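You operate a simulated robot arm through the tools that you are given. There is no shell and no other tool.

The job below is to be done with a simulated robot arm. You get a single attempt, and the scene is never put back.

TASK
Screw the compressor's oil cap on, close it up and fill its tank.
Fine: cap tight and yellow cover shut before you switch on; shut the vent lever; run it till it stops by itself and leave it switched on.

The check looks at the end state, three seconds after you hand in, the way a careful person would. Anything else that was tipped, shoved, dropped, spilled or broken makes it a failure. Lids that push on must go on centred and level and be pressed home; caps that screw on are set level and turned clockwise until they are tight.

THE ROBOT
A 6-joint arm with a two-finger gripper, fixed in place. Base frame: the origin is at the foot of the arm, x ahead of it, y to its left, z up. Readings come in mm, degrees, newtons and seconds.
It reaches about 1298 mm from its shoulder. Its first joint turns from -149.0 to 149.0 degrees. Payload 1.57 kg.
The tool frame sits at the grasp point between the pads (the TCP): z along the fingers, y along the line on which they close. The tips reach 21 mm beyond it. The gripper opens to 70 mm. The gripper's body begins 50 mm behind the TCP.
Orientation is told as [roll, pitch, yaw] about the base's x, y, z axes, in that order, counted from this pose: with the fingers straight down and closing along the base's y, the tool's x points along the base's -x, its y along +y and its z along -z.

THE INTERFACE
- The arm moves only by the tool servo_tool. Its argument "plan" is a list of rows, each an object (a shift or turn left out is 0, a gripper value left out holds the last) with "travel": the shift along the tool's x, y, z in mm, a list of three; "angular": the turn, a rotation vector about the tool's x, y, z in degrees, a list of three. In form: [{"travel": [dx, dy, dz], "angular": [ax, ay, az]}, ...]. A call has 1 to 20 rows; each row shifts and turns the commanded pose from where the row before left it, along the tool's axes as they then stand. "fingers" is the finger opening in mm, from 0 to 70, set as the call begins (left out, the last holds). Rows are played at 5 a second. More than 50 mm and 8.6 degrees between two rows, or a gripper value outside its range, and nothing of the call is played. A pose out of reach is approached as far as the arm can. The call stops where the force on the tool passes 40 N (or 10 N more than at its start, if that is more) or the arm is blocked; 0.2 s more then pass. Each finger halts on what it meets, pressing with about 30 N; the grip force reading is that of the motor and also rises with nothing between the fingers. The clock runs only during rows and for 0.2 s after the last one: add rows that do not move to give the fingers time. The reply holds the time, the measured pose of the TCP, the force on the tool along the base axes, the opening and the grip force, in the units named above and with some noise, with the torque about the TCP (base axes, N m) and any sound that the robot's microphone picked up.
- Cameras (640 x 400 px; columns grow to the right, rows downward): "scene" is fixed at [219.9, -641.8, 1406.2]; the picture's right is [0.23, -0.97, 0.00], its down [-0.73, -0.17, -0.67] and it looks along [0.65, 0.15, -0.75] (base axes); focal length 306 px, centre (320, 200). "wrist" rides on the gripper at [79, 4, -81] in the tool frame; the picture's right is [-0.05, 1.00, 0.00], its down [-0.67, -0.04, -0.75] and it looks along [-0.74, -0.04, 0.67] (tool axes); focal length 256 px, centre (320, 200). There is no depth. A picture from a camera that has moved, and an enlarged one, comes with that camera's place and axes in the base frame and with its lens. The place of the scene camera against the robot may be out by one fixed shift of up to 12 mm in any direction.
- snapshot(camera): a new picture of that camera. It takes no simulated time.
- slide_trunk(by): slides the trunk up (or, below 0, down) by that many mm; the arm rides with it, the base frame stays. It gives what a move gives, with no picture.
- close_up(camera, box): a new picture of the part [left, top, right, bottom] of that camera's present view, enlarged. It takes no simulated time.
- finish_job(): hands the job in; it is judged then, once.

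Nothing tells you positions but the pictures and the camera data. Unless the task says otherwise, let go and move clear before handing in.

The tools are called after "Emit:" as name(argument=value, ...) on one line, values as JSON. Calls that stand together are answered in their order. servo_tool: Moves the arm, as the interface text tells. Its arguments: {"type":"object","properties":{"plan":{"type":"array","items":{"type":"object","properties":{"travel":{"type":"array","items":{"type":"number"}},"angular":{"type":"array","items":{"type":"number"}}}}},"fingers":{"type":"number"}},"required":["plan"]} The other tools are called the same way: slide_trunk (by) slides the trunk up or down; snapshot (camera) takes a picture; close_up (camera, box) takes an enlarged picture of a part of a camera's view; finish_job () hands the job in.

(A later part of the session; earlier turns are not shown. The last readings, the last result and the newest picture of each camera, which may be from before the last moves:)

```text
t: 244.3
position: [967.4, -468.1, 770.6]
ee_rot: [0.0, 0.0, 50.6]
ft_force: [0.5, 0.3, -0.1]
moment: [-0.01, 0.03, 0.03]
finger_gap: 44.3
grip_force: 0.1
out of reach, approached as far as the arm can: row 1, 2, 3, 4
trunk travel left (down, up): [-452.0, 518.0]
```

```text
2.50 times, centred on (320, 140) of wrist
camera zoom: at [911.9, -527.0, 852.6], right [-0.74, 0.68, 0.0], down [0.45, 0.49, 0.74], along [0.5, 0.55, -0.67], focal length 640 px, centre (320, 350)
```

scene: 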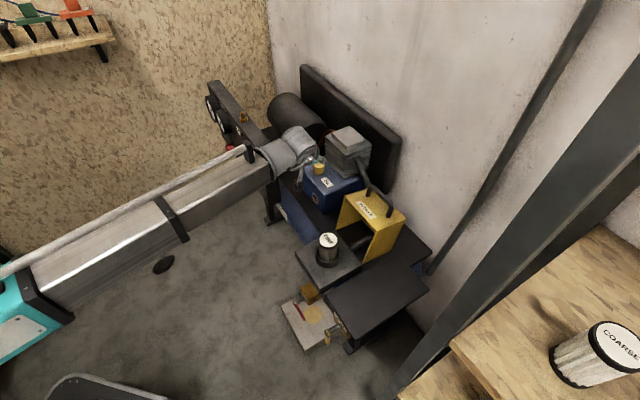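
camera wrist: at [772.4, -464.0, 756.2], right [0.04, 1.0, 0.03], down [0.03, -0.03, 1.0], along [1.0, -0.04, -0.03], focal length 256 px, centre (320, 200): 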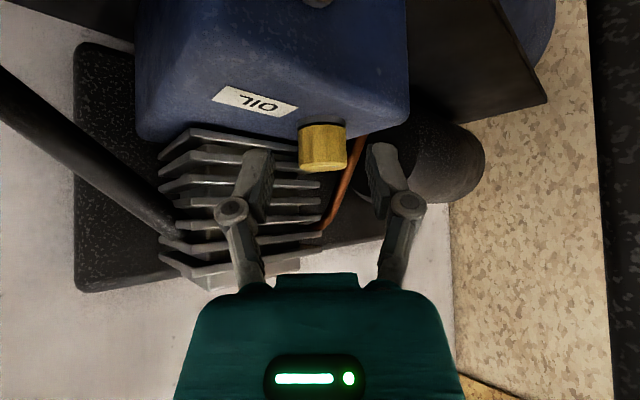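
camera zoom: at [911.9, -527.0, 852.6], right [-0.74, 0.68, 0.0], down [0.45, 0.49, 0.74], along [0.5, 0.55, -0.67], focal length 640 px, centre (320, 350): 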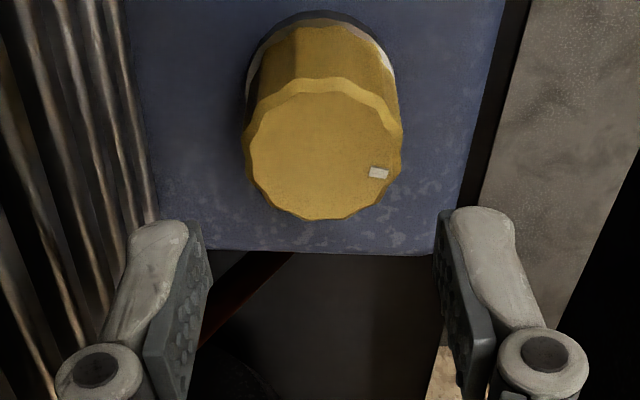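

Emit:
servo_tool(plan=[{"travel": [0, 0.5, 0]}, {"travel": [0, 0, 0]}])

Emit:
slide_trunk(by=-48)

Emit:
servo_tool(plan=[{"travel": [0, 0, 0]}, {"travel": [0, 0, 0]}, {"travel": [0, 0, 0]}, {"angular": [0, 0, 8]}, {"angular": [0, 0, 8]}, {"angular": [0, 0, 8]}, {"angular": [0, 0, 8]}, {"angular": [0, 0, 8]}, {"angular": [0, 0, 8]}, {"angular": [0, 0, 8]}, {"angular": [0, 0, 8]}, {"travel": [0, 0, 0]}], fingers=25)

Emit:
close_up(camera="wrist", box=[230, 80, 410, 240])

Emit:
servo_tool(plan=[{"angular": [0, 0, 8]}, {"angular": [0, 0, 8]}, {"angular": [0, 0, 8]}, {"angular": [0, 0, 8]}, {"angular": [0, 0, 8]}, {"angular": [0, 0, 8]}, {"angular": [0, 0, 8]}, {"travel": [0, 0, 0]}])

Emit:
servo_tool(plan=[{"angular": [0, 0, 8]}, {"angular": [0, 0, 8]}, {"angular": [0, 0, 8]}, {"angular": [0, 0, 8]}, {"angular": [0, 0, 8]}, {"angular": [0, 0, 8]}, {"angular": [0, 0, 8]}, {"angular": [0, 0, 8]}, {"travel": [0, 0, 0]}])

Emit:
close_up(camera="wrist", box=[230, 80, 410, 240])

```text
t: 244.9
position: [967.2, -468.0, 770.8]
ee_rot: [0.0, 0.1, 50.5]
ft_force: [0.2, -0.3, -0.2]
moment: [-0.02, 0.0, -0.02]
finger_gap: 44.1
grip_force: 0.1
trunk travel left (down, up): [-452.0, 518.0]
```

```text
t: 245.8
position: [967.4, -468.9, 724.1]
ee_rot: [0.0, 0.0, 50.4]
ft_force: [0.6, 0.2, 0.1]
moment: [0.0, -0.01, 0.01]
finger_gap: 43.9
grip_force: 0.1
trunk travel left (down, up): [-404.0, 566.0]
```

```text
t: 248.4
position: [965.9, -469.2, 722.8]
ee_rot: [0.0, 0.0, -13.8]
ft_force: [-2.0, 2.5, 1.3]
moment: [0.1, 0.04, -0.1]
finger_gap: 34.3
grip_force: 30.2
trunk travel left (down, up): [-404.0, 566.0]
```

```text
2.50 times, centred on (320, 160) of wrist
camera zoom: at [889.4, -446.3, 804.7], right [0.29, 0.96, 0.0], down [0.64, -0.19, 0.74], along [0.71, -0.22, -0.67], focal length 640 px, centre (320, 300)
```

zoom: 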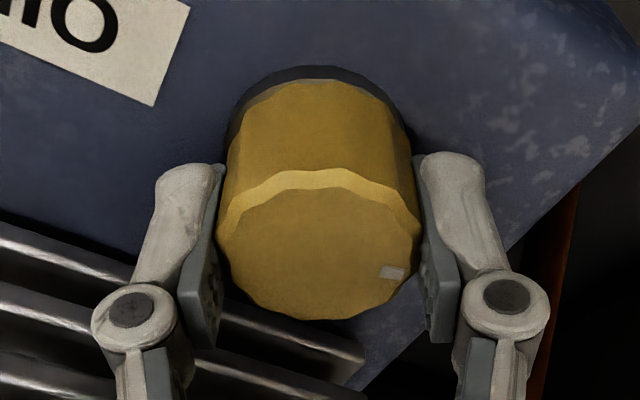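

```text
t: 250.2
position: [964.9, -470.2, 723.6]
ee_rot: [0.1, -0.1, -69.8]
ft_force: [-1.2, -9.7, 1.2]
moment: [-0.26, -0.01, -0.1]
finger_gap: 33.6
grip_force: 30.4
trunk travel left (down, up): [-404.0, 566.0]
```

```text
t: 252.2
position: [964.7, -469.8, 723.2]
ee_rot: [0.0, 0.0, -133.7]
ft_force: [-12.9, -3.7, -3.5]
moment: [0.01, 0.22, -0.07]
finger_gap: 33.8
grip_force: 29.8
trunk travel left (down, up): [-404.0, 566.0]
```

```text
2.50 times, centred on (320, 160) of wrist
camera zoom: at [1022.2, -414.8, 804.6], right [0.68, -0.73, 0.0], down [-0.49, -0.46, 0.75], along [-0.54, -0.51, -0.67], focal length 640 px, centre (320, 300)
```

zoom: 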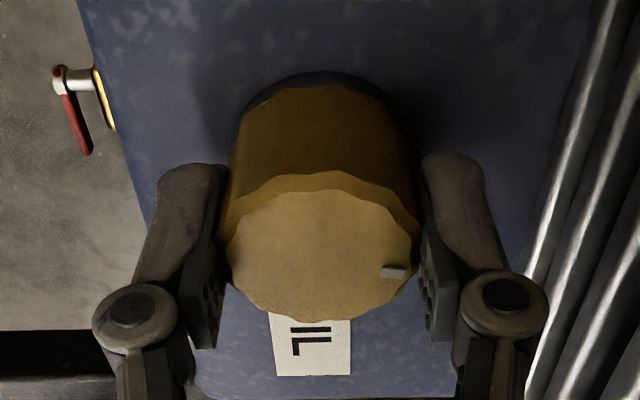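

The cap's descent seems to follow the gripper's height, so I'll regrip and turn while pressing down lightly.

Emit:
servo_tool(plan=[{"travel": [0, 0, 0]}, {"travel": [0, 0, 0]}, {"angular": [0, 0, -8.5]}, {"angular": [0, 0, -8.5]}, {"angular": [0, 0, -8.5]}, {"angular": [0, 0, -8.5]}, {"angular": [0, 0, -8.5]}, {"angular": [0, 0, -8.5]}, {"angular": [0, 0, -8.5]}, {"angular": [0, 0, -8.5]}, {"angular": [0, 0, -8.5]}, {"angular": [0, 0, -8.5]}, {"angular": [0, 0, -8.5]}, {"angular": [0, 0, -8.5]}, {"angular": [0, 0, -8.5]}, {"angular": [0, 0, -8.5]}, {"angular": [0, 0, -8.5]}, {"angular": [0, 0, -8.5]}, {"angular": [0, 0, -8.5]}, {"angular": [0, 0, -8.5]}], fingers=44)

Emit:
servo_tool(plan=[{"travel": [0.3, 0.1, 0], "angular": [0, 0, -8]}, {"angular": [0, 0, -8]}, {"angular": [0, 0, -8]}, {"angular": [0, 0, -7.3]}, {"travel": [0, 0, 0]}])

Emit:
servo_tool(plan=[{"travel": [0, 0, 0]}, {"travel": [0, 0, 0]}, {"travel": [0, 0, 0]}, {"travel": [0, 0, 0]}], fingers=25)

Emit:
slide_trunk(by=-1.5)

Emit:
servo_tool(plan=[{"angular": [0, 0, 8]}, {"angular": [0, 0, 8]}, {"angular": [0, 0, 8]}, {"angular": [0, 0, 8]}, {"angular": [0, 0, 8]}, {"travel": [0, 0, 0]}])

Emit:
servo_tool(plan=[{"angular": [0, 0, 8]}, {"angular": [0, 0, 8]}, {"angular": [0, 0, 8]}, {"angular": [0, 0, 8]}, {"angular": [0, 0, 8]}, {"travel": [0, 0, 0]}])

```text
t: 256.4
position: [965.5, -469.7, 722.9]
ee_rot: [0.0, 0.0, 19.5]
ft_force: [-0.6, -0.4, -0.5]
moment: [0.0, 0.02, 0.01]
finger_gap: 44.4
grip_force: 0.2
trunk travel left (down, up): [-404.0, 566.0]
```

```text
t: 257.6
position: [966.5, -469.7, 722.6]
ee_rot: [-0.1, 0.0, 50.8]
ft_force: [-0.4, 0.6, -0.2]
moment: [0.0, 0.01, -0.01]
finger_gap: 44.0
grip_force: 0.1
trunk travel left (down, up): [-404.0, 566.0]
```

```text
t: 258.6
position: [965.7, -468.8, 722.2]
ee_rot: [-0.1, 0.2, 50.7]
ft_force: [-3.9, 2.6, -0.4]
moment: [0.1, 0.07, -0.11]
finger_gap: 34.1
grip_force: 29.4
trunk travel left (down, up): [-404.0, 566.0]
```

```text
t: 259.1
position: [966.2, -469.5, 724.5]
ee_rot: [-0.2, -0.1, 50.5]
ft_force: [-0.4, 0.6, 12.3]
moment: [0.02, 0.01, -0.09]
finger_gap: 34.1
grip_force: 30.3
trunk travel left (down, up): [-403.0, 567.0]
```

```text
t: 260.6
position: [964.2, -468.4, 722.9]
ee_rot: [-0.1, 0.1, 10.5]
ft_force: [8.0, -4.2, 13.2]
moment: [0.0, -0.23, -0.17]
finger_gap: 34.1
grip_force: 30.1
trunk travel left (down, up): [-403.0, 567.0]
```

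```text
t: 261.9
position: [965.0, -469.7, 721.7]
ee_rot: [0.1, 0.2, -29.3]
ft_force: [-6.8, 7.8, 2.0]
moment: [0.18, 0.1, -0.16]
finger_gap: 33.7
grip_force: 30.2
trunk travel left (down, up): [-403.0, 567.0]
```

Emit:
servo_tool(plan=[{"angular": [0, 0, 8]}, {"angular": [0, 0, 8]}, {"angular": [0, 0, 8]}, {"angular": [0, 0, 8]}, {"angular": [0, 0, 8]}, {"travel": [0, 0, 0]}])

Emit:
close_up(camera="wrist", box=[230, 80, 410, 240])

Emit:
servo_tool(plan=[{"angular": [0, 0, 8]}, {"angular": [0, 0, 8]}, {"angular": [0, 0, 8]}, {"angular": [0, 0, 8]}, {"travel": [0, 0, 0]}])

Emit:
servo_tool(plan=[{"angular": [0, 0, 8]}, {"angular": [0, 0, 8]}, {"angular": [0, 0, 8]}, {"angular": [0, 0, 8]}, {"travel": [0, 0, 0]}])

Emit:
close_up(camera="wrist", box=[230, 80, 410, 240])

Emit:
close_up(camera="scene", box=[308, 148, 332, 176])

```text
t: 263.4
position: [964.3, -469.2, 722.9]
ee_rot: [0.1, -0.1, -69.4]
ft_force: [-4.9, 5.2, 3.0]
moment: [0.19, 0.1, -0.1]
finger_gap: 33.6
grip_force: 29.3
trunk travel left (down, up): [-403.0, 567.0]
```

```text
2.50 times, centred on (320, 160) of wrist
camera zoom: at [940.4, -392.7, 803.6], right [0.95, 0.3, 0.0], down [0.2, -0.64, 0.75], along [0.22, -0.71, -0.67], focal length 640 px, centre (320, 300)
```

zoom: 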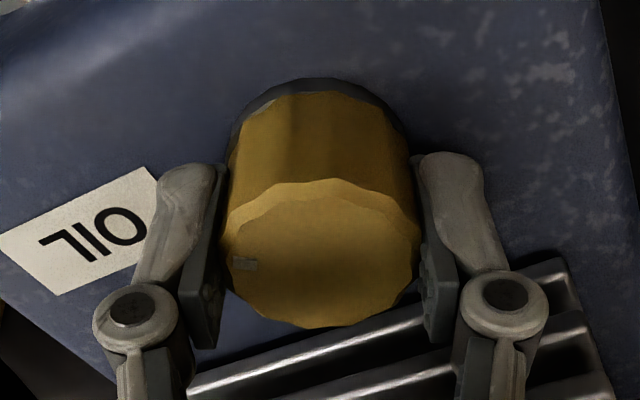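

```text
t: 264.6
position: [965.4, -469.6, 722.6]
ee_rot: [0.1, -0.1, -101.5]
ft_force: [7.6, -1.3, 9.7]
moment: [0.02, -0.1, -0.13]
finger_gap: 33.5
grip_force: 29.7
trunk travel left (down, up): [-403.0, 567.0]
```

```text
t: 265.8
position: [966.2, -470.7, 721.8]
ee_rot: [0.0, -0.1, -133.5]
ft_force: [6.7, -3.1, 10.1]
moment: [-0.04, -0.09, -0.18]
finger_gap: 33.5
grip_force: 30.2
trunk travel left (down, up): [-403.0, 567.0]
```

```text
2.50 times, centred on (320, 160) of wrist
camera zoom: at [1022.2, -414.0, 803.6], right [0.69, -0.73, 0.0], down [-0.48, -0.46, 0.75], along [-0.54, -0.51, -0.67], focal length 640 px, centre (320, 300)
```

zoom: 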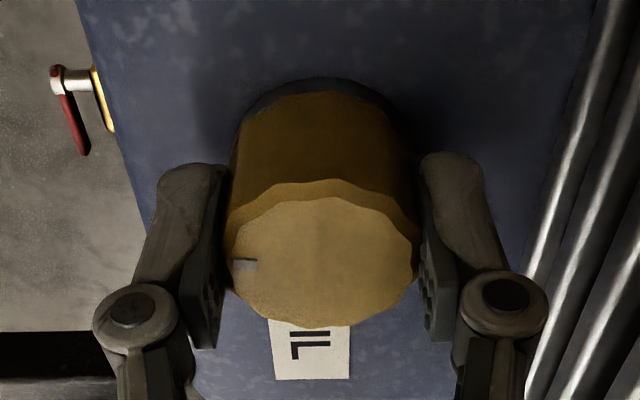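

```text
14.29 times, centred on (320, 162) of scene
camera zoom: at [219.9, -641.8, 1406.2], right [0.23, -0.97, 0.0], down [-0.73, -0.17, -0.67], along [0.65, 0.15, -0.75], focal length 4378 px, centre (320, 743)
```

zoom: 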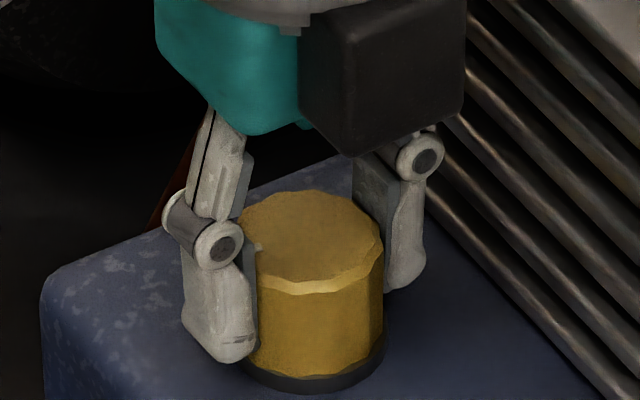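

I'll repeat the lift test now to see whether the thread is really holding.

Emit:
slide_trunk(by=3)

Emit:
close_up(camera="scene", box=[308, 148, 332, 176])

```text
t: 266.3
position: [965.0, -468.4, 721.1]
ee_rot: [-0.2, -0.2, -133.3]
ft_force: [-5.1, 2.6, -18.0]
moment: [0.0, 0.0, -0.08]
finger_gap: 33.2
grip_force: 29.7
trunk travel left (down, up): [-406.0, 564.0]
```

```text
14.29 times, centred on (320, 162) of scene
camera zoom: at [219.9, -641.8, 1406.2], right [0.23, -0.97, 0.0], down [-0.73, -0.17, -0.67], along [0.65, 0.15, -0.75], focal length 4378 px, centre (320, 743)
```

zoom: 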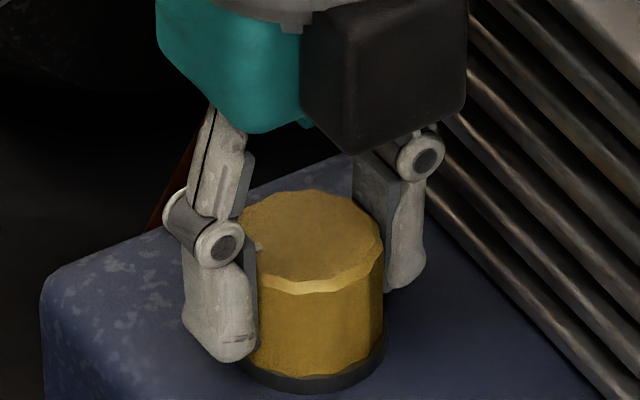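

The thread holds axially. I'll take one more side look from lower and further back, nearly level with the flange, to judge the seat properly.

Emit:
servo_tool(plan=[{"travel": [0, 0, 0]}, {"travel": [0, 0, 0]}, {"travel": [0, 0, 0]}], fingers=44)

Emit:
slide_trunk(by=46)

Emit:
servo_tool(plan=[{"angular": [0, 0, -8.3]}, {"angular": [0, 0, -8.3]}, {"angular": [0, 0, -8.3]}, {"angular": [0, 0, -8.3]}, {"angular": [0, 0, -8.3]}, {"angular": [0, 0, -8.3]}, {"angular": [0, 0, -8.3]}, {"angular": [0, 0, -8.3]}, {"angular": [0, 0, -8.3]}, {"angular": [0, 0, -8.3]}, {"angular": [0, 0, -8.3]}, {"angular": [0, 0, -8.3]}, {"angular": [0, 0, -8.3]}, {"angular": [0, 0, -8.3]}, {"angular": [0, 0, -8.3]}, {"angular": [0, 0, -8.3]}, {"travel": [40, 0, 0]}, {"travel": [40, 0, 0]}, {"travel": [40, 0, 0]}, {"travel": [0, 0, 0]}])

Emit:
servo_tool(plan=[{"angular": [0, -8, 0]}, {"angular": [0, -8, 0]}, {"angular": [0, -8, 0]}, {"angular": [0, -8, 0]}, {"angular": [0, -8, 0]}, {"travel": [0, 0, 0]}])

Emit:
slide_trunk(by=-100)

Emit:
snapshot(camera="wrist")

```text
t: 267.1
position: [967.0, -469.5, 724.3]
ee_rot: [0.0, -0.1, -133.3]
ft_force: [-0.7, -0.2, 0.6]
moment: [0.03, 0.01, 0.01]
finger_gap: 44.2
grip_force: 0.0
trunk travel left (down, up): [-406.0, 564.0]
```

```text
t: 267.9
position: [964.8, -469.4, 770.3]
ee_rot: [0.0, -0.1, -133.3]
ft_force: [-0.2, -0.8, -0.5]
moment: [0.01, 0.0, -0.01]
finger_gap: 43.9
grip_force: 0.1
trunk travel left (down, up): [-452.0, 518.0]
```

```text
t: 272.1
position: [847.1, -469.2, 770.4]
ee_rot: [0.0, 0.0, -0.5]
ft_force: [-1.1, -0.4, 0.4]
moment: [-0.01, 0.0, -0.02]
finger_gap: 44.1
grip_force: 0.0
trunk travel left (down, up): [-452.0, 518.0]
```

```text
t: 273.6
position: [848.0, -468.8, 814.2]
ee_rot: [0.0, -40.0, -0.5]
ft_force: [-0.3, 0.0, -0.5]
moment: [-0.01, -0.02, 0.03]
finger_gap: 44.0
grip_force: 0.1
out of reach, approached as far as the arm can: row 2, 3, 4, 5
trunk travel left (down, up): [-452.0, 518.0]
```

```text
t: 274.9
position: [846.6, -468.0, 713.3]
ee_rot: [-0.1, -40.1, -0.5]
ft_force: [-0.9, -1.0, 1.0]
moment: [-0.01, 0.0, 0.01]
finger_gap: 43.9
grip_force: 0.1
trunk travel left (down, up): [-352.0, 618.0]
```

```text
taken
camera wrist: at [732.9, -461.9, 725.7], right [0.05, 1.0, 0.03], down [0.03, -0.04, 1.0], along [1.0, -0.05, -0.03], focal length 256 px, centre (320, 200)
```

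wrist: 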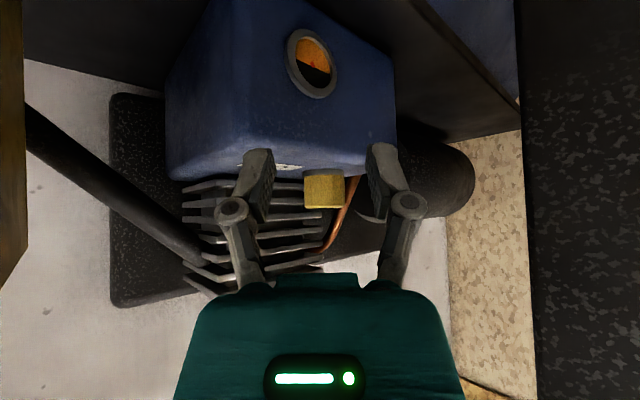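

Emit:
slide_trunk(by=-17)

Emit:
close_up(camera="wrist", box=[295, 175, 351, 215])

Emit:
close_up(camera="wrist", box=[302, 182, 326, 200])

Emit:
close_up(camera="wrist", box=[322, 182, 346, 200])

```text
t: 275.5
position: [847.0, -468.1, 696.9]
ee_rot: [-0.2, -40.0, -0.5]
ft_force: [0.0, 0.1, -0.5]
moment: [-0.03, 0.02, 0.03]
finger_gap: 44.1
grip_force: 0.0
trunk travel left (down, up): [-335.0, 635.0]
```

```text
10.00 times, centred on (323, 195) of wrist
camera zoom: at [732.8, -461.9, 708.6], right [0.05, 1.0, 0.03], down [0.03, -0.04, 1.0], along [1.0, -0.05, -0.03], focal length 2560 px, centre (290, 250)
```

zoom: 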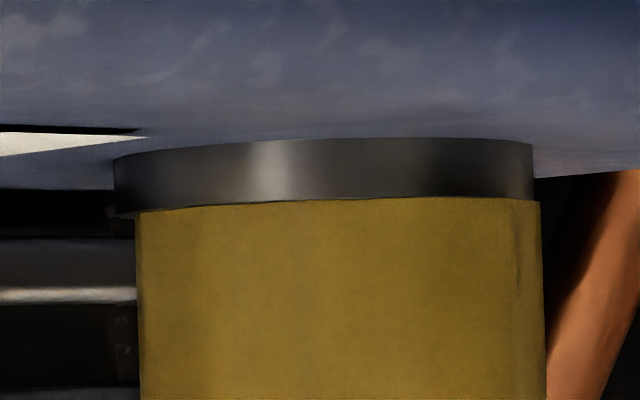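

```text
16.00 times, centred on (314, 191) of wrist
camera zoom: at [732.8, -461.9, 708.6], right [0.05, 1.0, 0.03], down [0.03, -0.04, 1.0], along [1.0, -0.05, -0.03], focal length 4096 px, centre (416, 344)
```

zoom: 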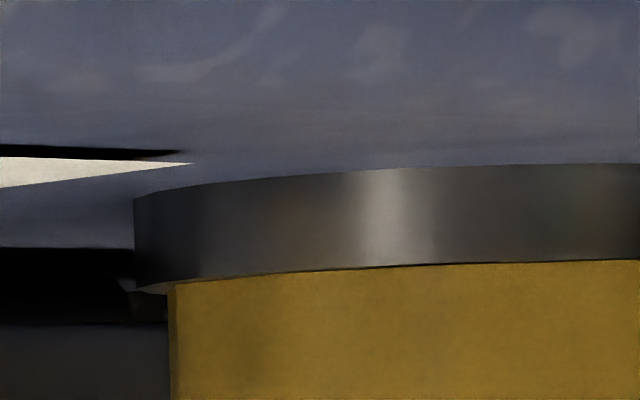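

```text
16.00 times, centred on (334, 191) of wrist
camera zoom: at [732.8, -461.9, 708.6], right [0.05, 1.0, 0.03], down [0.03, -0.04, 1.0], along [1.0, -0.05, -0.03], focal length 4096 px, centre (96, 344)
```

zoom: 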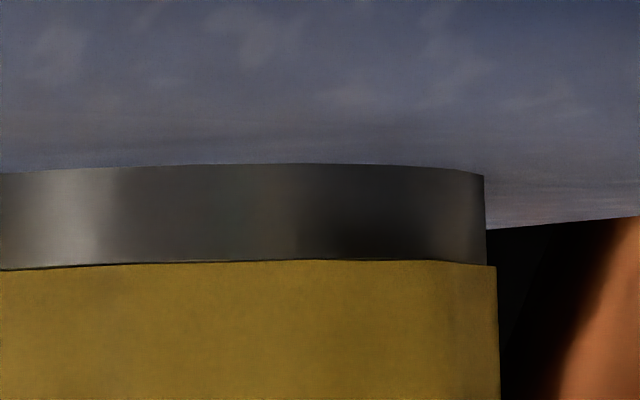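

The cap is now flush on the flange all round. I'll go back for one or two final tightening strokes, centred on the neck axis.

Emit:
slide_trunk(by=117)

Emit:
servo_tool(plan=[{"angular": [0, 8, 0]}, {"angular": [0, 8, 0]}, {"angular": [0, 8, 0]}, {"angular": [0, 8, 0]}, {"angular": [0, 8, 0]}, {"travel": [-40, 0, 0]}, {"travel": [-40, 0, 0]}, {"travel": [-38, 0, 0]}, {"angular": [0, 0, -8.5]}, {"angular": [0, 0, -8.5]}, {"angular": [0, 0, -8.5]}, {"angular": [0, 0, -8.5]}, {"angular": [0, 0, -8.5]}, {"angular": [0, 0, -8.5]}, {"travel": [0, 0, 0]}])

Emit:
close_up(camera="wrist", box=[230, 60, 410, 220])

```text
t: 277.0
position: [846.4, -468.4, 814.6]
ee_rot: [-0.2, -40.0, -0.5]
ft_force: [-0.3, -0.8, -0.9]
moment: [0.01, 0.01, -0.01]
finger_gap: 44.0
grip_force: 0.0
trunk travel left (down, up): [-452.0, 518.0]
```

```text
t: 280.2
position: [965.2, -468.6, 770.8]
ee_rot: [0.0, 0.1, 50.6]
ft_force: [0.4, -0.7, 0.3]
moment: [0.02, 0.0, -0.06]
finger_gap: 44.3
grip_force: 0.2
out of reach, approached as far as the arm can: row 1, 2, 3, 4, 7
trunk travel left (down, up): [-452.0, 518.0]
```

```text
2.50 times, centred on (320, 140) of wrist
camera zoom: at [910.6, -526.9, 852.1], right [-0.74, 0.67, 0.0], down [0.45, 0.49, 0.74], along [0.5, 0.55, -0.67], focal length 640 px, centre (320, 350)
```

zoom: 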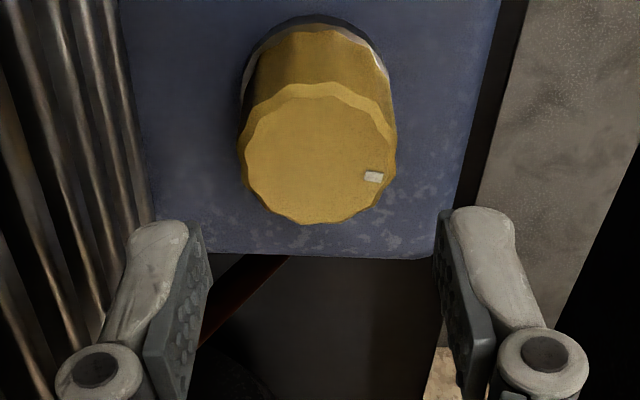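

Emit:
servo_tool(plan=[{"travel": [0.4, -1.2, 0]}, {"travel": [0, 0, 0]}])

Emit:
slide_trunk(by=-48)

Emit:
servo_tool(plan=[{"travel": [0, 0, 0]}, {"travel": [0, 0, 0]}, {"travel": [0, 0, 0]}, {"travel": [0, 0, 0]}], fingers=25)

Emit:
close_up(camera="wrist", box=[230, 80, 410, 240])

Emit:
servo_tool(plan=[{"angular": [0, 0, 8]}, {"angular": [0, 0, 8]}, {"angular": [0, 0, 8]}, {"angular": [0, 0, 8]}, {"angular": [0, 0, 8]}, {"travel": [0, 0, 0]}])

Emit:
servo_tool(plan=[{"angular": [0, 0, 8]}, {"angular": [0, 0, 8]}, {"angular": [0, 0, 8]}, {"angular": [0, 0, 8]}, {"angular": [0, 0, 8]}, {"travel": [0, 0, 0]}])

Emit:
servo_tool(plan=[{"angular": [0, 0, 8]}, {"angular": [0, 0, 8]}, {"angular": [0, 0, 8]}, {"angular": [0, 0, 8]}, {"angular": [0, 0, 8]}, {"travel": [0, 0, 0]}])

Emit:
servo_tool(plan=[{"angular": [0, 0, 8]}, {"angular": [0, 0, 8]}, {"angular": [0, 0, 8]}, {"angular": [0, 0, 8]}, {"angular": [0, 0, 8]}, {"angular": [0, 0, 8]}, {"angular": [0, 0, 8]}, {"angular": [0, 0, 8]}, {"travel": [0, 0, 0]}])

Emit:
close_up(camera="wrist", box=[230, 80, 410, 240])

```text
t: 280.8
position: [965.6, -468.8, 770.3]
ee_rot: [-0.1, 0.0, 50.4]
ft_force: [0.2, -0.5, 0.3]
moment: [0.0, -0.01, 0.04]
finger_gap: 43.8
grip_force: 0.0
trunk travel left (down, up): [-452.0, 518.0]
```

```text
t: 281.7
position: [964.5, -470.4, 722.6]
ee_rot: [0.0, 0.1, 50.5]
ft_force: [-0.3, -0.5, 0.7]
moment: [-0.02, 0.02, -0.01]
finger_gap: 44.3
grip_force: 0.0
trunk travel left (down, up): [-404.0, 566.0]
```

```text
t: 282.7
position: [964.5, -470.9, 722.8]
ee_rot: [0.0, 0.2, 50.5]
ft_force: [-2.7, 3.9, 0.1]
moment: [0.08, 0.07, -0.08]
finger_gap: 33.9
grip_force: 30.1
trunk travel left (down, up): [-404.0, 566.0]
```

```text
2.50 times, centred on (320, 160) of wrist
camera zoom: at [910.4, -527.9, 804.4], right [-0.74, 0.68, 0.0], down [0.45, 0.49, 0.74], along [0.5, 0.55, -0.67], focal length 640 px, centre (320, 300)
```

zoom: 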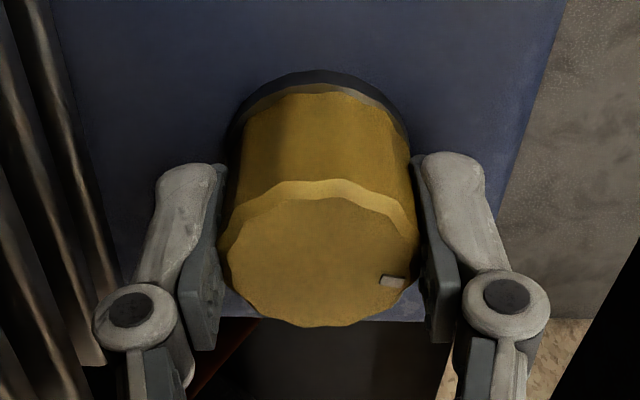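

```text
t: 284.1
position: [965.8, -469.5, 723.3]
ee_rot: [0.0, 0.1, 10.4]
ft_force: [-8.3, 6.4, -1.3]
moment: [0.17, 0.24, -0.07]
finger_gap: 33.7
grip_force: 30.2
trunk travel left (down, up): [-404.0, 566.0]
```

```text
t: 285.5
position: [964.6, -468.8, 723.0]
ee_rot: [0.0, -0.1, -29.6]
ft_force: [-3.1, 11.2, 0.1]
moment: [0.26, 0.03, -0.09]
finger_gap: 33.6
grip_force: 30.4
trunk travel left (down, up): [-404.0, 566.0]
```

```text
t: 286.9
position: [965.2, -469.3, 723.3]
ee_rot: [0.0, -0.1, -69.6]
ft_force: [7.9, 0.1, 5.6]
moment: [0.01, -0.13, -0.1]
finger_gap: 33.7
grip_force: 30.0
trunk travel left (down, up): [-404.0, 566.0]
```

```text
t: 288.9
position: [965.8, -468.5, 722.9]
ee_rot: [0.0, 0.0, -133.7]
ft_force: [9.6, 0.4, 6.3]
moment: [0.02, -0.22, -0.11]
finger_gap: 33.4
grip_force: 29.8
trunk travel left (down, up): [-404.0, 566.0]
```

```text
2.50 times, centred on (320, 160) of wrist
camera zoom: at [1022.3, -414.5, 804.2], right [0.69, -0.73, 0.0], down [-0.49, -0.46, 0.75], along [-0.54, -0.51, -0.67], focal length 640 px, centre (320, 300)
```

zoom: 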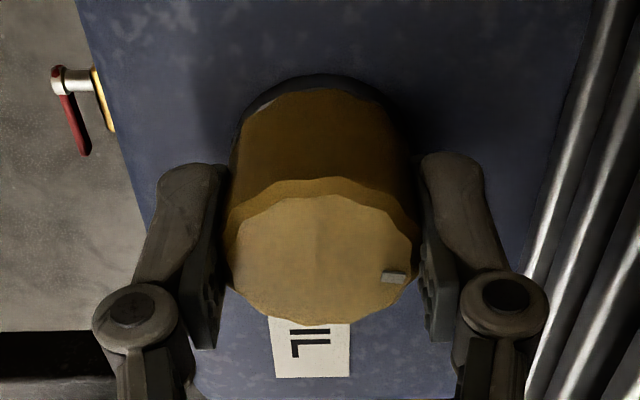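

The cap still turns without a hard stop. I'll keep going with further clockwise strokes, watching for slip or rising torque.

Emit:
servo_tool(plan=[{"travel": [0, 0, 0]}, {"travel": [0, 0, 0]}, {"angular": [0, 0, -8.5]}, {"angular": [0, 0, -8.5]}, {"angular": [0, 0, -8.5]}, {"angular": [0, 0, -8.5]}, {"angular": [0, 0, -8.5]}, {"angular": [0, 0, -8.5]}, {"angular": [0, 0, -8.5]}, {"angular": [0, 0, -8.5]}, {"angular": [0, 0, -8.5]}, {"angular": [0, 0, -8.5]}, {"angular": [0, 0, -8.5]}, {"angular": [0, 0, -8.5]}, {"angular": [0, 0, -8.5]}, {"angular": [0, 0, -8.5]}, {"angular": [0, 0, -8.5]}, {"angular": [0, 0, -8.5]}, {"angular": [0, 0, -8.5]}, {"angular": [0, 0, -8.5]}], fingers=44)

Emit:
servo_tool(plan=[{"travel": [-0.3, 0, 0], "angular": [0, 0, -8]}, {"angular": [0, 0, -8]}, {"angular": [0, 0, -8]}, {"angular": [0, 0, -7.3]}, {"travel": [0, 0, 0]}])

Emit:
servo_tool(plan=[{"travel": [0, 0, 0]}, {"travel": [0, 0, 0]}, {"travel": [0, 0, 0]}, {"travel": [0, 0, 0]}], fingers=20)

Emit:
close_up(camera="wrist", box=[230, 80, 410, 240])

Emit:
servo_tool(plan=[{"angular": [0, 0, 8]}, {"angular": [0, 0, 8]}, {"angular": [0, 0, 8]}, {"angular": [0, 0, 8]}, {"angular": [0, 0, 8]}, {"angular": [0, 0, 8]}, {"angular": [0, 0, 8]}, {"angular": [0, 0, 8]}, {"travel": [0, 0, 0]}])

Emit:
servo_tool(plan=[{"angular": [0, 0, 8]}, {"angular": [0, 0, 8]}, {"angular": [0, 0, 8]}, {"angular": [0, 0, 8]}, {"angular": [0, 0, 8]}, {"angular": [0, 0, 8]}, {"angular": [0, 0, 8]}, {"travel": [0, 0, 0]}])

Emit:
servo_tool(plan=[{"angular": [0, 0, 8]}, {"angular": [0, 0, 8]}, {"angular": [0, 0, 8]}, {"angular": [0, 0, 8]}, {"angular": [0, 0, 8]}, {"angular": [0, 0, 8]}, {"angular": [0, 0, 8]}, {"angular": [0, 0, 8]}, {"travel": [0, 0, 0]}])

Emit:
close_up(camera="wrist", box=[230, 80, 410, 240])

```text
t: 293.1
position: [964.8, -470.8, 721.7]
ee_rot: [0.0, 0.1, 19.6]
ft_force: [0.0, -0.1, 0.1]
moment: [0.03, -0.02, -0.03]
finger_gap: 44.4
grip_force: 0.0
trunk travel left (down, up): [-404.0, 566.0]
```

```text
t: 294.3
position: [964.8, -470.3, 723.2]
ee_rot: [0.0, 0.1, 50.9]
ft_force: [-0.2, -0.8, -0.1]
moment: [0.0, 0.0, -0.03]
finger_gap: 44.1
grip_force: 0.1
trunk travel left (down, up): [-404.0, 566.0]
```

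```text
t: 295.3
position: [964.3, -469.1, 722.3]
ee_rot: [0.0, 0.1, 50.9]
ft_force: [-7.3, 4.8, -0.8]
moment: [0.13, 0.15, -0.08]
finger_gap: 34.1
grip_force: 30.3
trunk travel left (down, up): [-404.0, 566.0]
```

```text
2.50 times, centred on (320, 160) of wrist
camera zoom: at [910.6, -528.6, 804.4], right [-0.74, 0.67, 0.0], down [0.45, 0.49, 0.74], along [0.5, 0.55, -0.67], focal length 640 px, centre (320, 300)
```

zoom: 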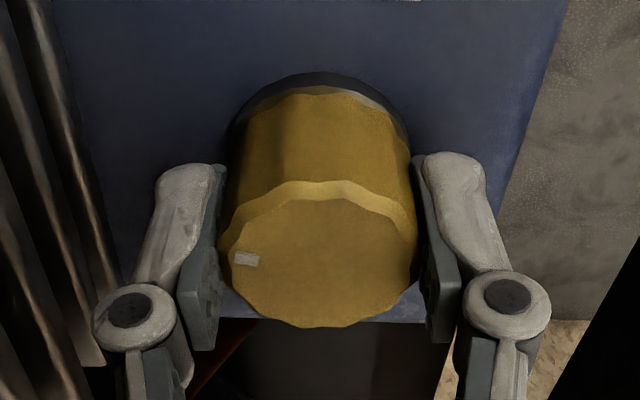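

```text
t: 297.3
position: [965.4, -469.9, 722.8]
ee_rot: [0.0, 0.0, -13.3]
ft_force: [-10.8, 10.9, -2.3]
moment: [0.21, 0.3, -0.07]
finger_gap: 33.5
grip_force: 30.1
trunk travel left (down, up): [-404.0, 566.0]
```

```text
t: 299.1
position: [966.0, -469.9, 723.1]
ee_rot: [-0.1, 0.0, -69.3]
ft_force: [-9.8, 8.4, -2.3]
moment: [0.23, 0.2, -0.06]
finger_gap: 33.7
grip_force: 29.8
trunk travel left (down, up): [-404.0, 566.0]
```

```text
t: 301.1
position: [965.1, -470.1, 722.9]
ee_rot: [0.0, 0.1, -133.4]
ft_force: [-4.2, 0.0, 2.9]
moment: [-0.04, 0.1, -0.09]
finger_gap: 33.8
grip_force: 30.1
trunk travel left (down, up): [-404.0, 566.0]
```

```text
2.50 times, centred on (320, 160) of wrist
camera zoom: at [1022.0, -415.0, 804.4], right [0.69, -0.72, 0.0], down [-0.48, -0.46, 0.75], along [-0.54, -0.51, -0.67], focal length 640 px, centre (320, 300)
```

zoom: 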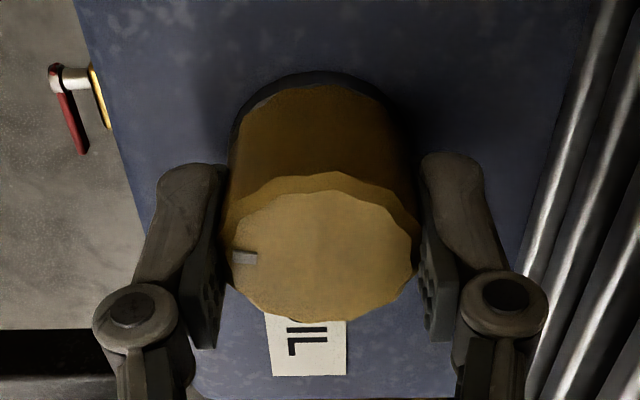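

Emit:
slide_trunk(by=4)

Emit:
close_up(camera="scene", box=[308, 148, 332, 176])

Emit:
close_up(camera="wrist", box=[230, 80, 410, 240])

```text
t: 301.6
position: [965.1, -470.6, 724.4]
ee_rot: [-0.2, -0.1, -133.2]
ft_force: [-13.4, 6.3, -26.7]
moment: [-0.03, 0.04, -0.04]
finger_gap: 33.7
grip_force: 30.6
trunk travel left (down, up): [-408.0, 562.0]
```

```text
14.29 times, centred on (320, 162) of scene
camera zoom: at [219.9, -641.8, 1406.2], right [0.23, -0.97, 0.0], down [-0.73, -0.17, -0.67], along [0.65, 0.15, -0.75], focal length 4378 px, centre (320, 743)
```

zoom: 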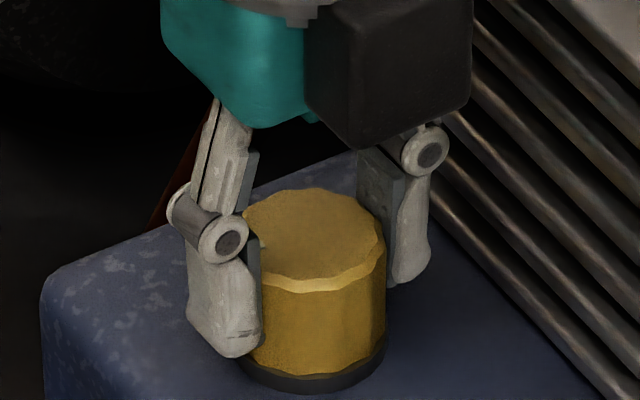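

```text
2.50 times, centred on (320, 160) of wrist
camera zoom: at [1022.5, -415.0, 805.3], right [0.69, -0.72, 0.0], down [-0.48, -0.46, 0.75], along [-0.54, -0.51, -0.67], focal length 640 px, centre (320, 300)
```

zoom: 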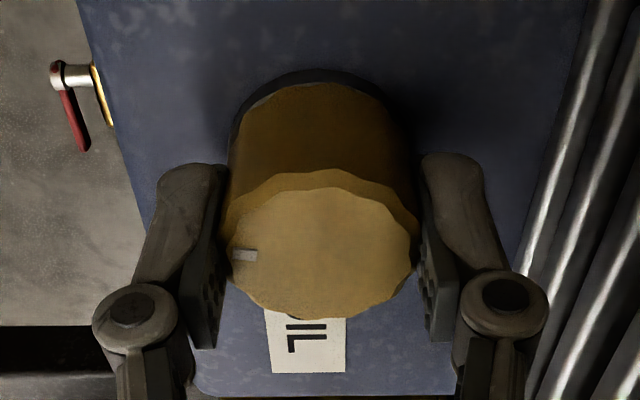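

The cap holds against 27 N of pull, is flush and level, and has been turned several turns past seating, so I take it as tight. I'll relax, open, rotate to yaw 0 and centre it sideways on the neck before leaving.

Emit:
slide_trunk(by=-3.5)

Emit:
servo_tool(plan=[{"travel": [0, 0, 0]}, {"travel": [0, 0, 0]}, {"angular": [0, 0, -8.35]}, {"angular": [0, 0, -8.35]}, {"angular": [0, 0, -8.35]}, {"angular": [0, 0, -8.35]}, {"angular": [0, 0, -8.35]}, {"angular": [0, 0, -8.35]}, {"angular": [0, 0, -8.35]}, {"angular": [0, 0, -8.35]}, {"angular": [0, 0, -8.35]}, {"angular": [0, 0, -8.35]}, {"angular": [0, 0, -8.35]}, {"angular": [0, 0, -8.35]}, {"angular": [0, 0, -8.35]}, {"angular": [0, 0, -8.35]}, {"angular": [0, 0, -8.35]}, {"angular": [0, 0, -8.35]}, {"travel": [0, 0, 0]}], fingers=44)

Emit:
close_up(camera="wrist", box=[230, 80, 410, 240])

```text
t: 302.1
position: [966.2, -469.5, 724.3]
ee_rot: [0.1, 0.0, -133.2]
ft_force: [-4.6, 2.7, 4.3]
moment: [0.1, 0.17, 0.06]
finger_gap: 33.5
grip_force: 30.1
trunk travel left (down, up): [-404.0, 566.0]
```

```text
t: 306.1
position: [965.5, -469.7, 723.2]
ee_rot: [0.0, -0.1, 0.5]
ft_force: [-0.9, 0.6, -0.2]
moment: [0.0, 0.02, -0.01]
finger_gap: 44.2
grip_force: 0.0
trunk travel left (down, up): [-404.0, 566.0]
```

```text
2.50 times, centred on (320, 160) of wrist
camera zoom: at [885.2, -465.8, 804.6], right [0.04, 1.0, 0.0], down [0.67, -0.03, 0.74], along [0.74, -0.03, -0.67], focal length 640 px, centre (320, 300)
```

zoom: 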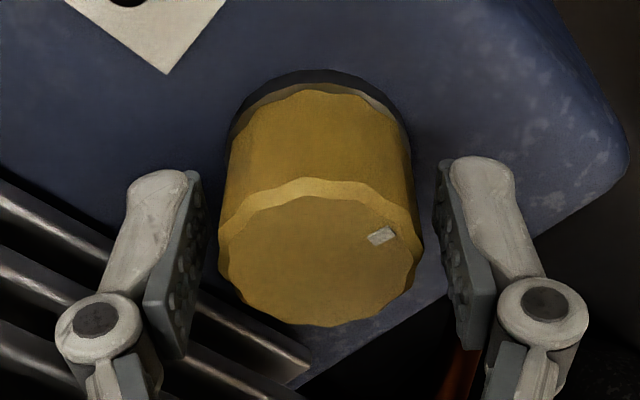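

The cap is centred now. One cheap check: feel the breakaway torque counter-clockwise for a few degrees, then re-tighten more than that clockwise.

Emit:
servo_tool(plan=[{"travel": [0, 0, 0]}, {"travel": [0, 0, 0]}, {"travel": [0, 0, 0]}, {"travel": [0, 0, 0]}], fingers=20)

Emit:
servo_tool(plan=[{"angular": [0, 0, -4]}, {"travel": [0, 0, 0]}])

Emit:
servo_tool(plan=[{"angular": [0, 0, -4]}, {"travel": [0, 0, 0]}])

Emit:
servo_tool(plan=[{"angular": [0, 0, 4]}, {"travel": [0, 0, 0]}])

Emit:
servo_tool(plan=[{"angular": [0, 0, 6]}, {"travel": [0, 0, 0]}])

Emit:
servo_tool(plan=[{"angular": [0, 0, 8]}, {"angular": [0, 0, 8]}, {"angular": [0, 0, 8]}, {"angular": [0, 0, 8]}, {"travel": [0, 0, 0]}])

Emit:
close_up(camera="wrist", box=[230, 80, 410, 240])

```text
t: 307.1
position: [964.8, -470.3, 723.2]
ee_rot: [-0.1, 0.0, 0.5]
ft_force: [0.6, -0.6, 1.3]
moment: [-0.01, -0.09, -0.04]
finger_gap: 35.0
grip_force: 30.0
trunk travel left (down, up): [-404.0, 566.0]
```

```text
t: 307.8
position: [966.2, -470.8, 722.8]
ee_rot: [0.1, -0.1, 4.4]
ft_force: [3.8, -0.6, 2.4]
moment: [0.05, -0.1, -0.01]
finger_gap: 35.1
grip_force: 30.0
trunk travel left (down, up): [-404.0, 566.0]
```

```text
t: 308.4
position: [965.0, -470.0, 721.6]
ee_rot: [-0.1, 0.1, 8.4]
ft_force: [2.2, -0.2, 2.2]
moment: [0.02, -0.06, 0.0]
finger_gap: 34.9
grip_force: 29.9
trunk travel left (down, up): [-404.0, 566.0]
```

```text
t: 308.9
position: [965.4, -470.4, 723.0]
ee_rot: [0.0, 0.1, 4.4]
ft_force: [-0.6, -0.6, 1.3]
moment: [-0.03, 0.01, 0.0]
finger_gap: 35.3
grip_force: 29.6
trunk travel left (down, up): [-404.0, 566.0]
```

```text
t: 309.6
position: [965.3, -470.2, 722.6]
ee_rot: [0.0, 0.2, -1.7]
ft_force: [-3.3, 1.9, -0.2]
moment: [0.04, 0.1, -0.04]
finger_gap: 35.0
grip_force: 29.6
trunk travel left (down, up): [-404.0, 566.0]
```

```text
t: 310.8
position: [965.3, -469.7, 722.7]
ee_rot: [-0.1, 0.0, -33.7]
ft_force: [-4.2, 5.8, -2.5]
moment: [0.16, 0.09, -0.11]
finger_gap: 34.9
grip_force: 29.7
trunk travel left (down, up): [-404.0, 566.0]
```

```text
2.50 times, centred on (320, 160) of wrist
camera zoom: at [900.8, -421.5, 804.6], right [0.6, 0.8, 0.0], down [0.53, -0.4, 0.74], along [0.6, -0.45, -0.67], focal length 640 px, centre (320, 300)
```

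zoom: 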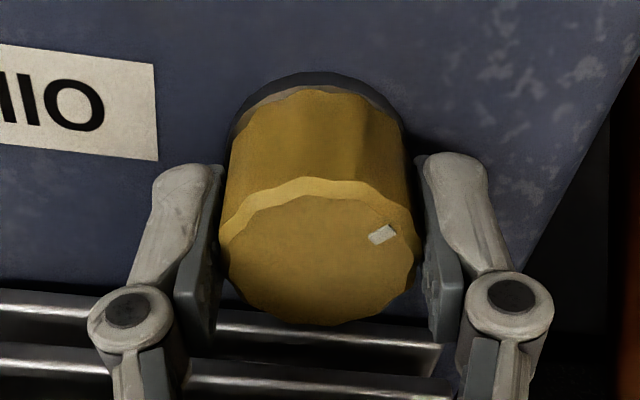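

Emit:
servo_tool(plan=[{"angular": [0, 0, 8]}, {"angular": [0, 0, 8]}, {"angular": [0, 0, 8]}, {"angular": [0, 0, 8]}, {"angular": [0, 0, 8]}, {"angular": [0, 0, 8]}, {"travel": [0, 0, 0]}])

Emit:
servo_tool(plan=[{"angular": [0, 0, 8]}, {"angular": [0, 0, 8]}, {"angular": [0, 0, 8]}, {"angular": [0, 0, 8]}, {"angular": [0, 0, 8]}, {"angular": [0, 0, 8]}, {"travel": [0, 0, 0]}])

Emit:
close_up(camera="wrist", box=[230, 80, 410, 240])

```text
t: 312.4
position: [965.7, -469.8, 723.4]
ee_rot: [-0.1, -0.1, -81.8]
ft_force: [-11.0, 5.5, -4.0]
moment: [0.17, 0.27, -0.08]
finger_gap: 35.0
grip_force: 30.4
trunk travel left (down, up): [-404.0, 566.0]
```

```text
t: 313.9
position: [965.2, -470.3, 724.1]
ee_rot: [0.0, -0.1, -129.8]
ft_force: [-5.5, 8.3, -0.9]
moment: [0.21, 0.16, -0.09]
finger_gap: 34.7
grip_force: 29.9
trunk travel left (down, up): [-404.0, 566.0]
```

```text
2.50 times, centred on (320, 160) of wrist
camera zoom: at [1018.9, -411.3, 804.7], right [0.73, -0.68, 0.0], down [-0.45, -0.49, 0.75], along [-0.51, -0.55, -0.67], focal length 640 px, centre (320, 300)
```

zoom: 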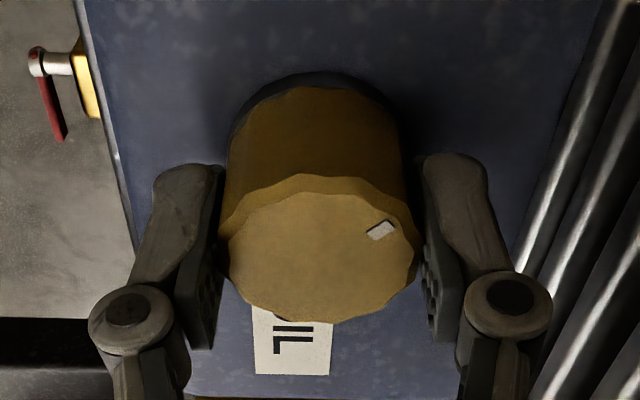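

Moving on to the cover. I'll release the cap, rise clear and look at the cover handle from above at yaw -45.

Emit:
servo_tool(plan=[{"travel": [0, 0, 0]}, {"travel": [0, 0, 0]}, {"travel": [0, 0, 0]}], fingers=48)

Emit:
slide_trunk(by=150)

Emit:
servo_tool(plan=[{"angular": [0, 0, -8.5]}, {"angular": [0, 0, -8.5]}, {"angular": [0, 0, -8.5]}, {"angular": [0, 0, -8.5]}, {"angular": [0, 0, -8.5]}, {"angular": [0, 0, -8.5]}, {"angular": [0, 0, -8.5]}, {"angular": [0, 0, -8.5]}, {"angular": [0, 0, -8.5]}, {"angular": [0, 0, -8.5]}, {"travel": [10, -42, 0]}, {"travel": [10, -42, 0]}, {"travel": [10, -42, 0]}, {"travel": [10, -42, 0]}, {"travel": [10, -42, 0]}, {"travel": [10, -42, 0]}, {"travel": [0, 0, 0]}])

Emit:
snapshot(camera="wrist")

Emit:
close_up(camera="scene", box=[308, 148, 332, 176])

```text
t: 314.8
position: [964.9, -471.6, 723.6]
ee_rot: [0.0, -0.1, -129.6]
ft_force: [0.7, -0.4, 0.0]
moment: [0.03, 0.0, -0.02]
finger_gap: 48.1
grip_force: 0.1
trunk travel left (down, up): [-404.0, 566.0]
```

```text
t: 316.5
position: [965.8, -470.6, 873.7]
ee_rot: [0.0, -0.1, -129.6]
ft_force: [-0.2, 0.9, -0.7]
moment: [0.01, -0.02, 0.0]
finger_gap: 47.9
grip_force: 0.1
trunk travel left (down, up): [-554.0, 416.0]
```

```text
t: 320.1
position: [747.7, -606.9, 872.7]
ee_rot: [0.0, 0.0, -44.6]
ft_force: [0.0, -0.4, 0.2]
moment: [-0.01, -0.03, 0.0]
finger_gap: 47.8
grip_force: 0.0
out of reach, approached as far as the arm can: row 16
trunk travel left (down, up): [-554.0, 416.0]
```

```text
taken
camera wrist: at [693.5, -547.4, 954.6], right [0.74, 0.67, 0.0], down [0.45, -0.49, 0.74], along [0.5, -0.55, -0.67], focal length 256 px, centre (320, 200)
```

wrist: 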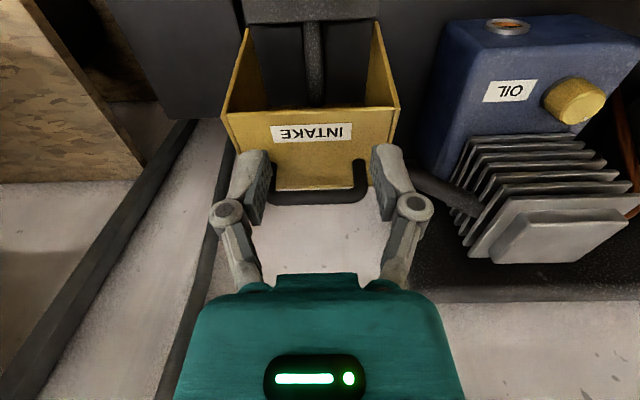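

```text
14.29 times, centred on (320, 162) of scene
camera zoom: at [219.9, -641.8, 1406.2], right [0.23, -0.97, 0.0], down [-0.73, -0.17, -0.67], along [0.65, 0.15, -0.75], focal length 4378 px, centre (320, 743)
```

zoom: 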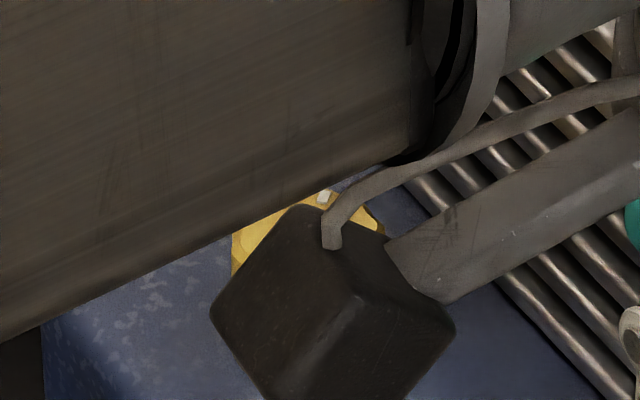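

Emit:
close_up(camera="wrist", box=[210, 90, 410, 215])

Emit:
close_up(camera="wrist", box=[220, 0, 400, 110])

Emit:
close_up(camera="wrist", box=[470, 50, 640, 150])

```text
3.20 times, centred on (310, 152) of wrist
camera zoom: at [693.5, -547.4, 954.6], right [0.74, 0.67, 0.0], down [0.45, -0.49, 0.74], along [0.5, -0.55, -0.67], focal length 819 px, centre (352, 352)
```

zoom: 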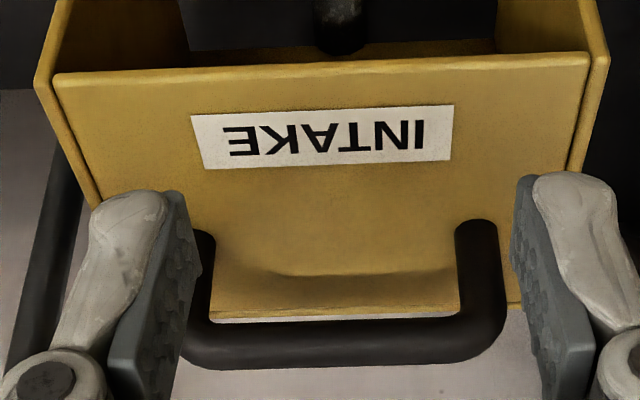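

```text
3.56 times, centred on (310, 55) of wrist
camera zoom: at [693.5, -547.4, 954.6], right [0.74, 0.67, 0.0], down [0.45, -0.49, 0.74], along [0.5, -0.55, -0.67], focal length 910 px, centre (356, 716)
```

zoom: 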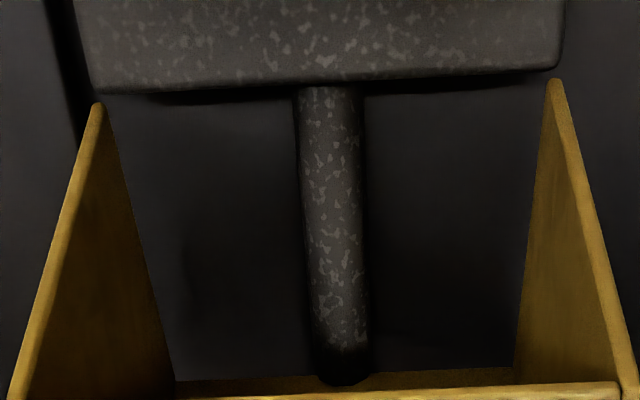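

```text
3.76 times, centred on (555, 100) of wrist
camera zoom: at [693.5, -547.4, 954.6], right [0.74, 0.67, 0.0], down [0.45, -0.49, 0.74], along [0.5, -0.55, -0.67], focal length 964 px, centre (-565, 576)
```

zoom: 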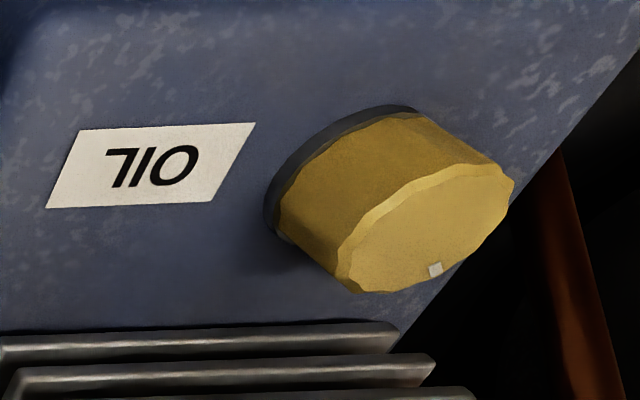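

The handle bar runs along the cover top, about 15 mm thick and near z ≈ 790. I'll turn to yaw 45 so the fingers close across the bar, and look down at it from directly above.

Emit:
servo_tool(plan=[{"angular": [0, 0, -8.15]}, {"angular": [0, 0, -8.15]}, {"angular": [0, 0, -8.15]}, {"angular": [0, 0, -8.15]}, {"angular": [0, 0, -8.15]}, {"angular": [0, 0, -8.15]}, {"angular": [0, 0, -8.15]}, {"angular": [0, 0, -8.15]}, {"angular": [0, 0, -8.15]}, {"angular": [0, 0, -8.15]}, {"angular": [0, 0, -8.15]}, {"travel": [3, -35, 0]}, {"travel": [3, -35, 0]}, {"travel": [3, -34, 0]}, {"travel": [0, 0, 0]}])

Emit:
snapshot(camera="wrist")

Emit:
snapshot(camera="scene")

```text
t: 323.3
position: [813.6, -688.9, 872.6]
ee_rot: [0.0, 0.1, 45.1]
ft_force: [-0.8, -0.1, -0.2]
moment: [0.0, 0.04, -0.01]
finger_gap: 48.0
grip_force: 0.2
out of reach, approached as far as the arm can: row 3
trunk travel left (down, up): [-554.0, 416.0]
```

```text
taken
camera wrist: at [752.4, -741.4, 954.5], right [-0.67, 0.74, 0.0], down [0.5, 0.45, 0.74], along [0.55, 0.5, -0.67], focal length 256 px, centre (320, 200)
```

wrist: 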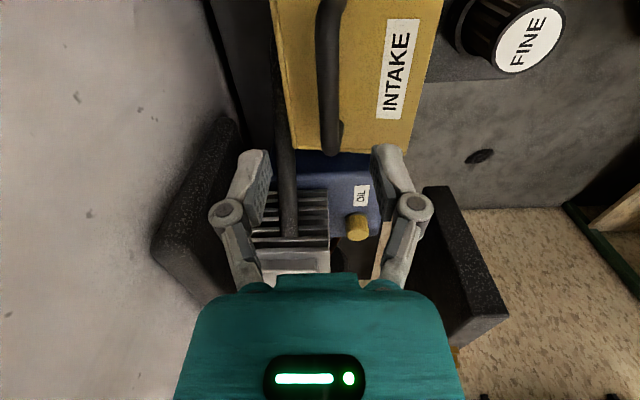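

```text
taken
```

scene: 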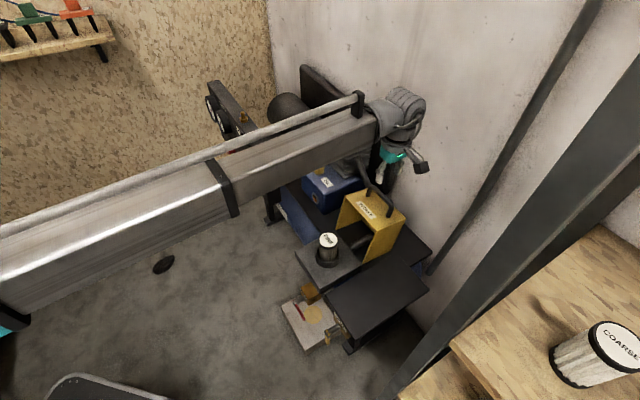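

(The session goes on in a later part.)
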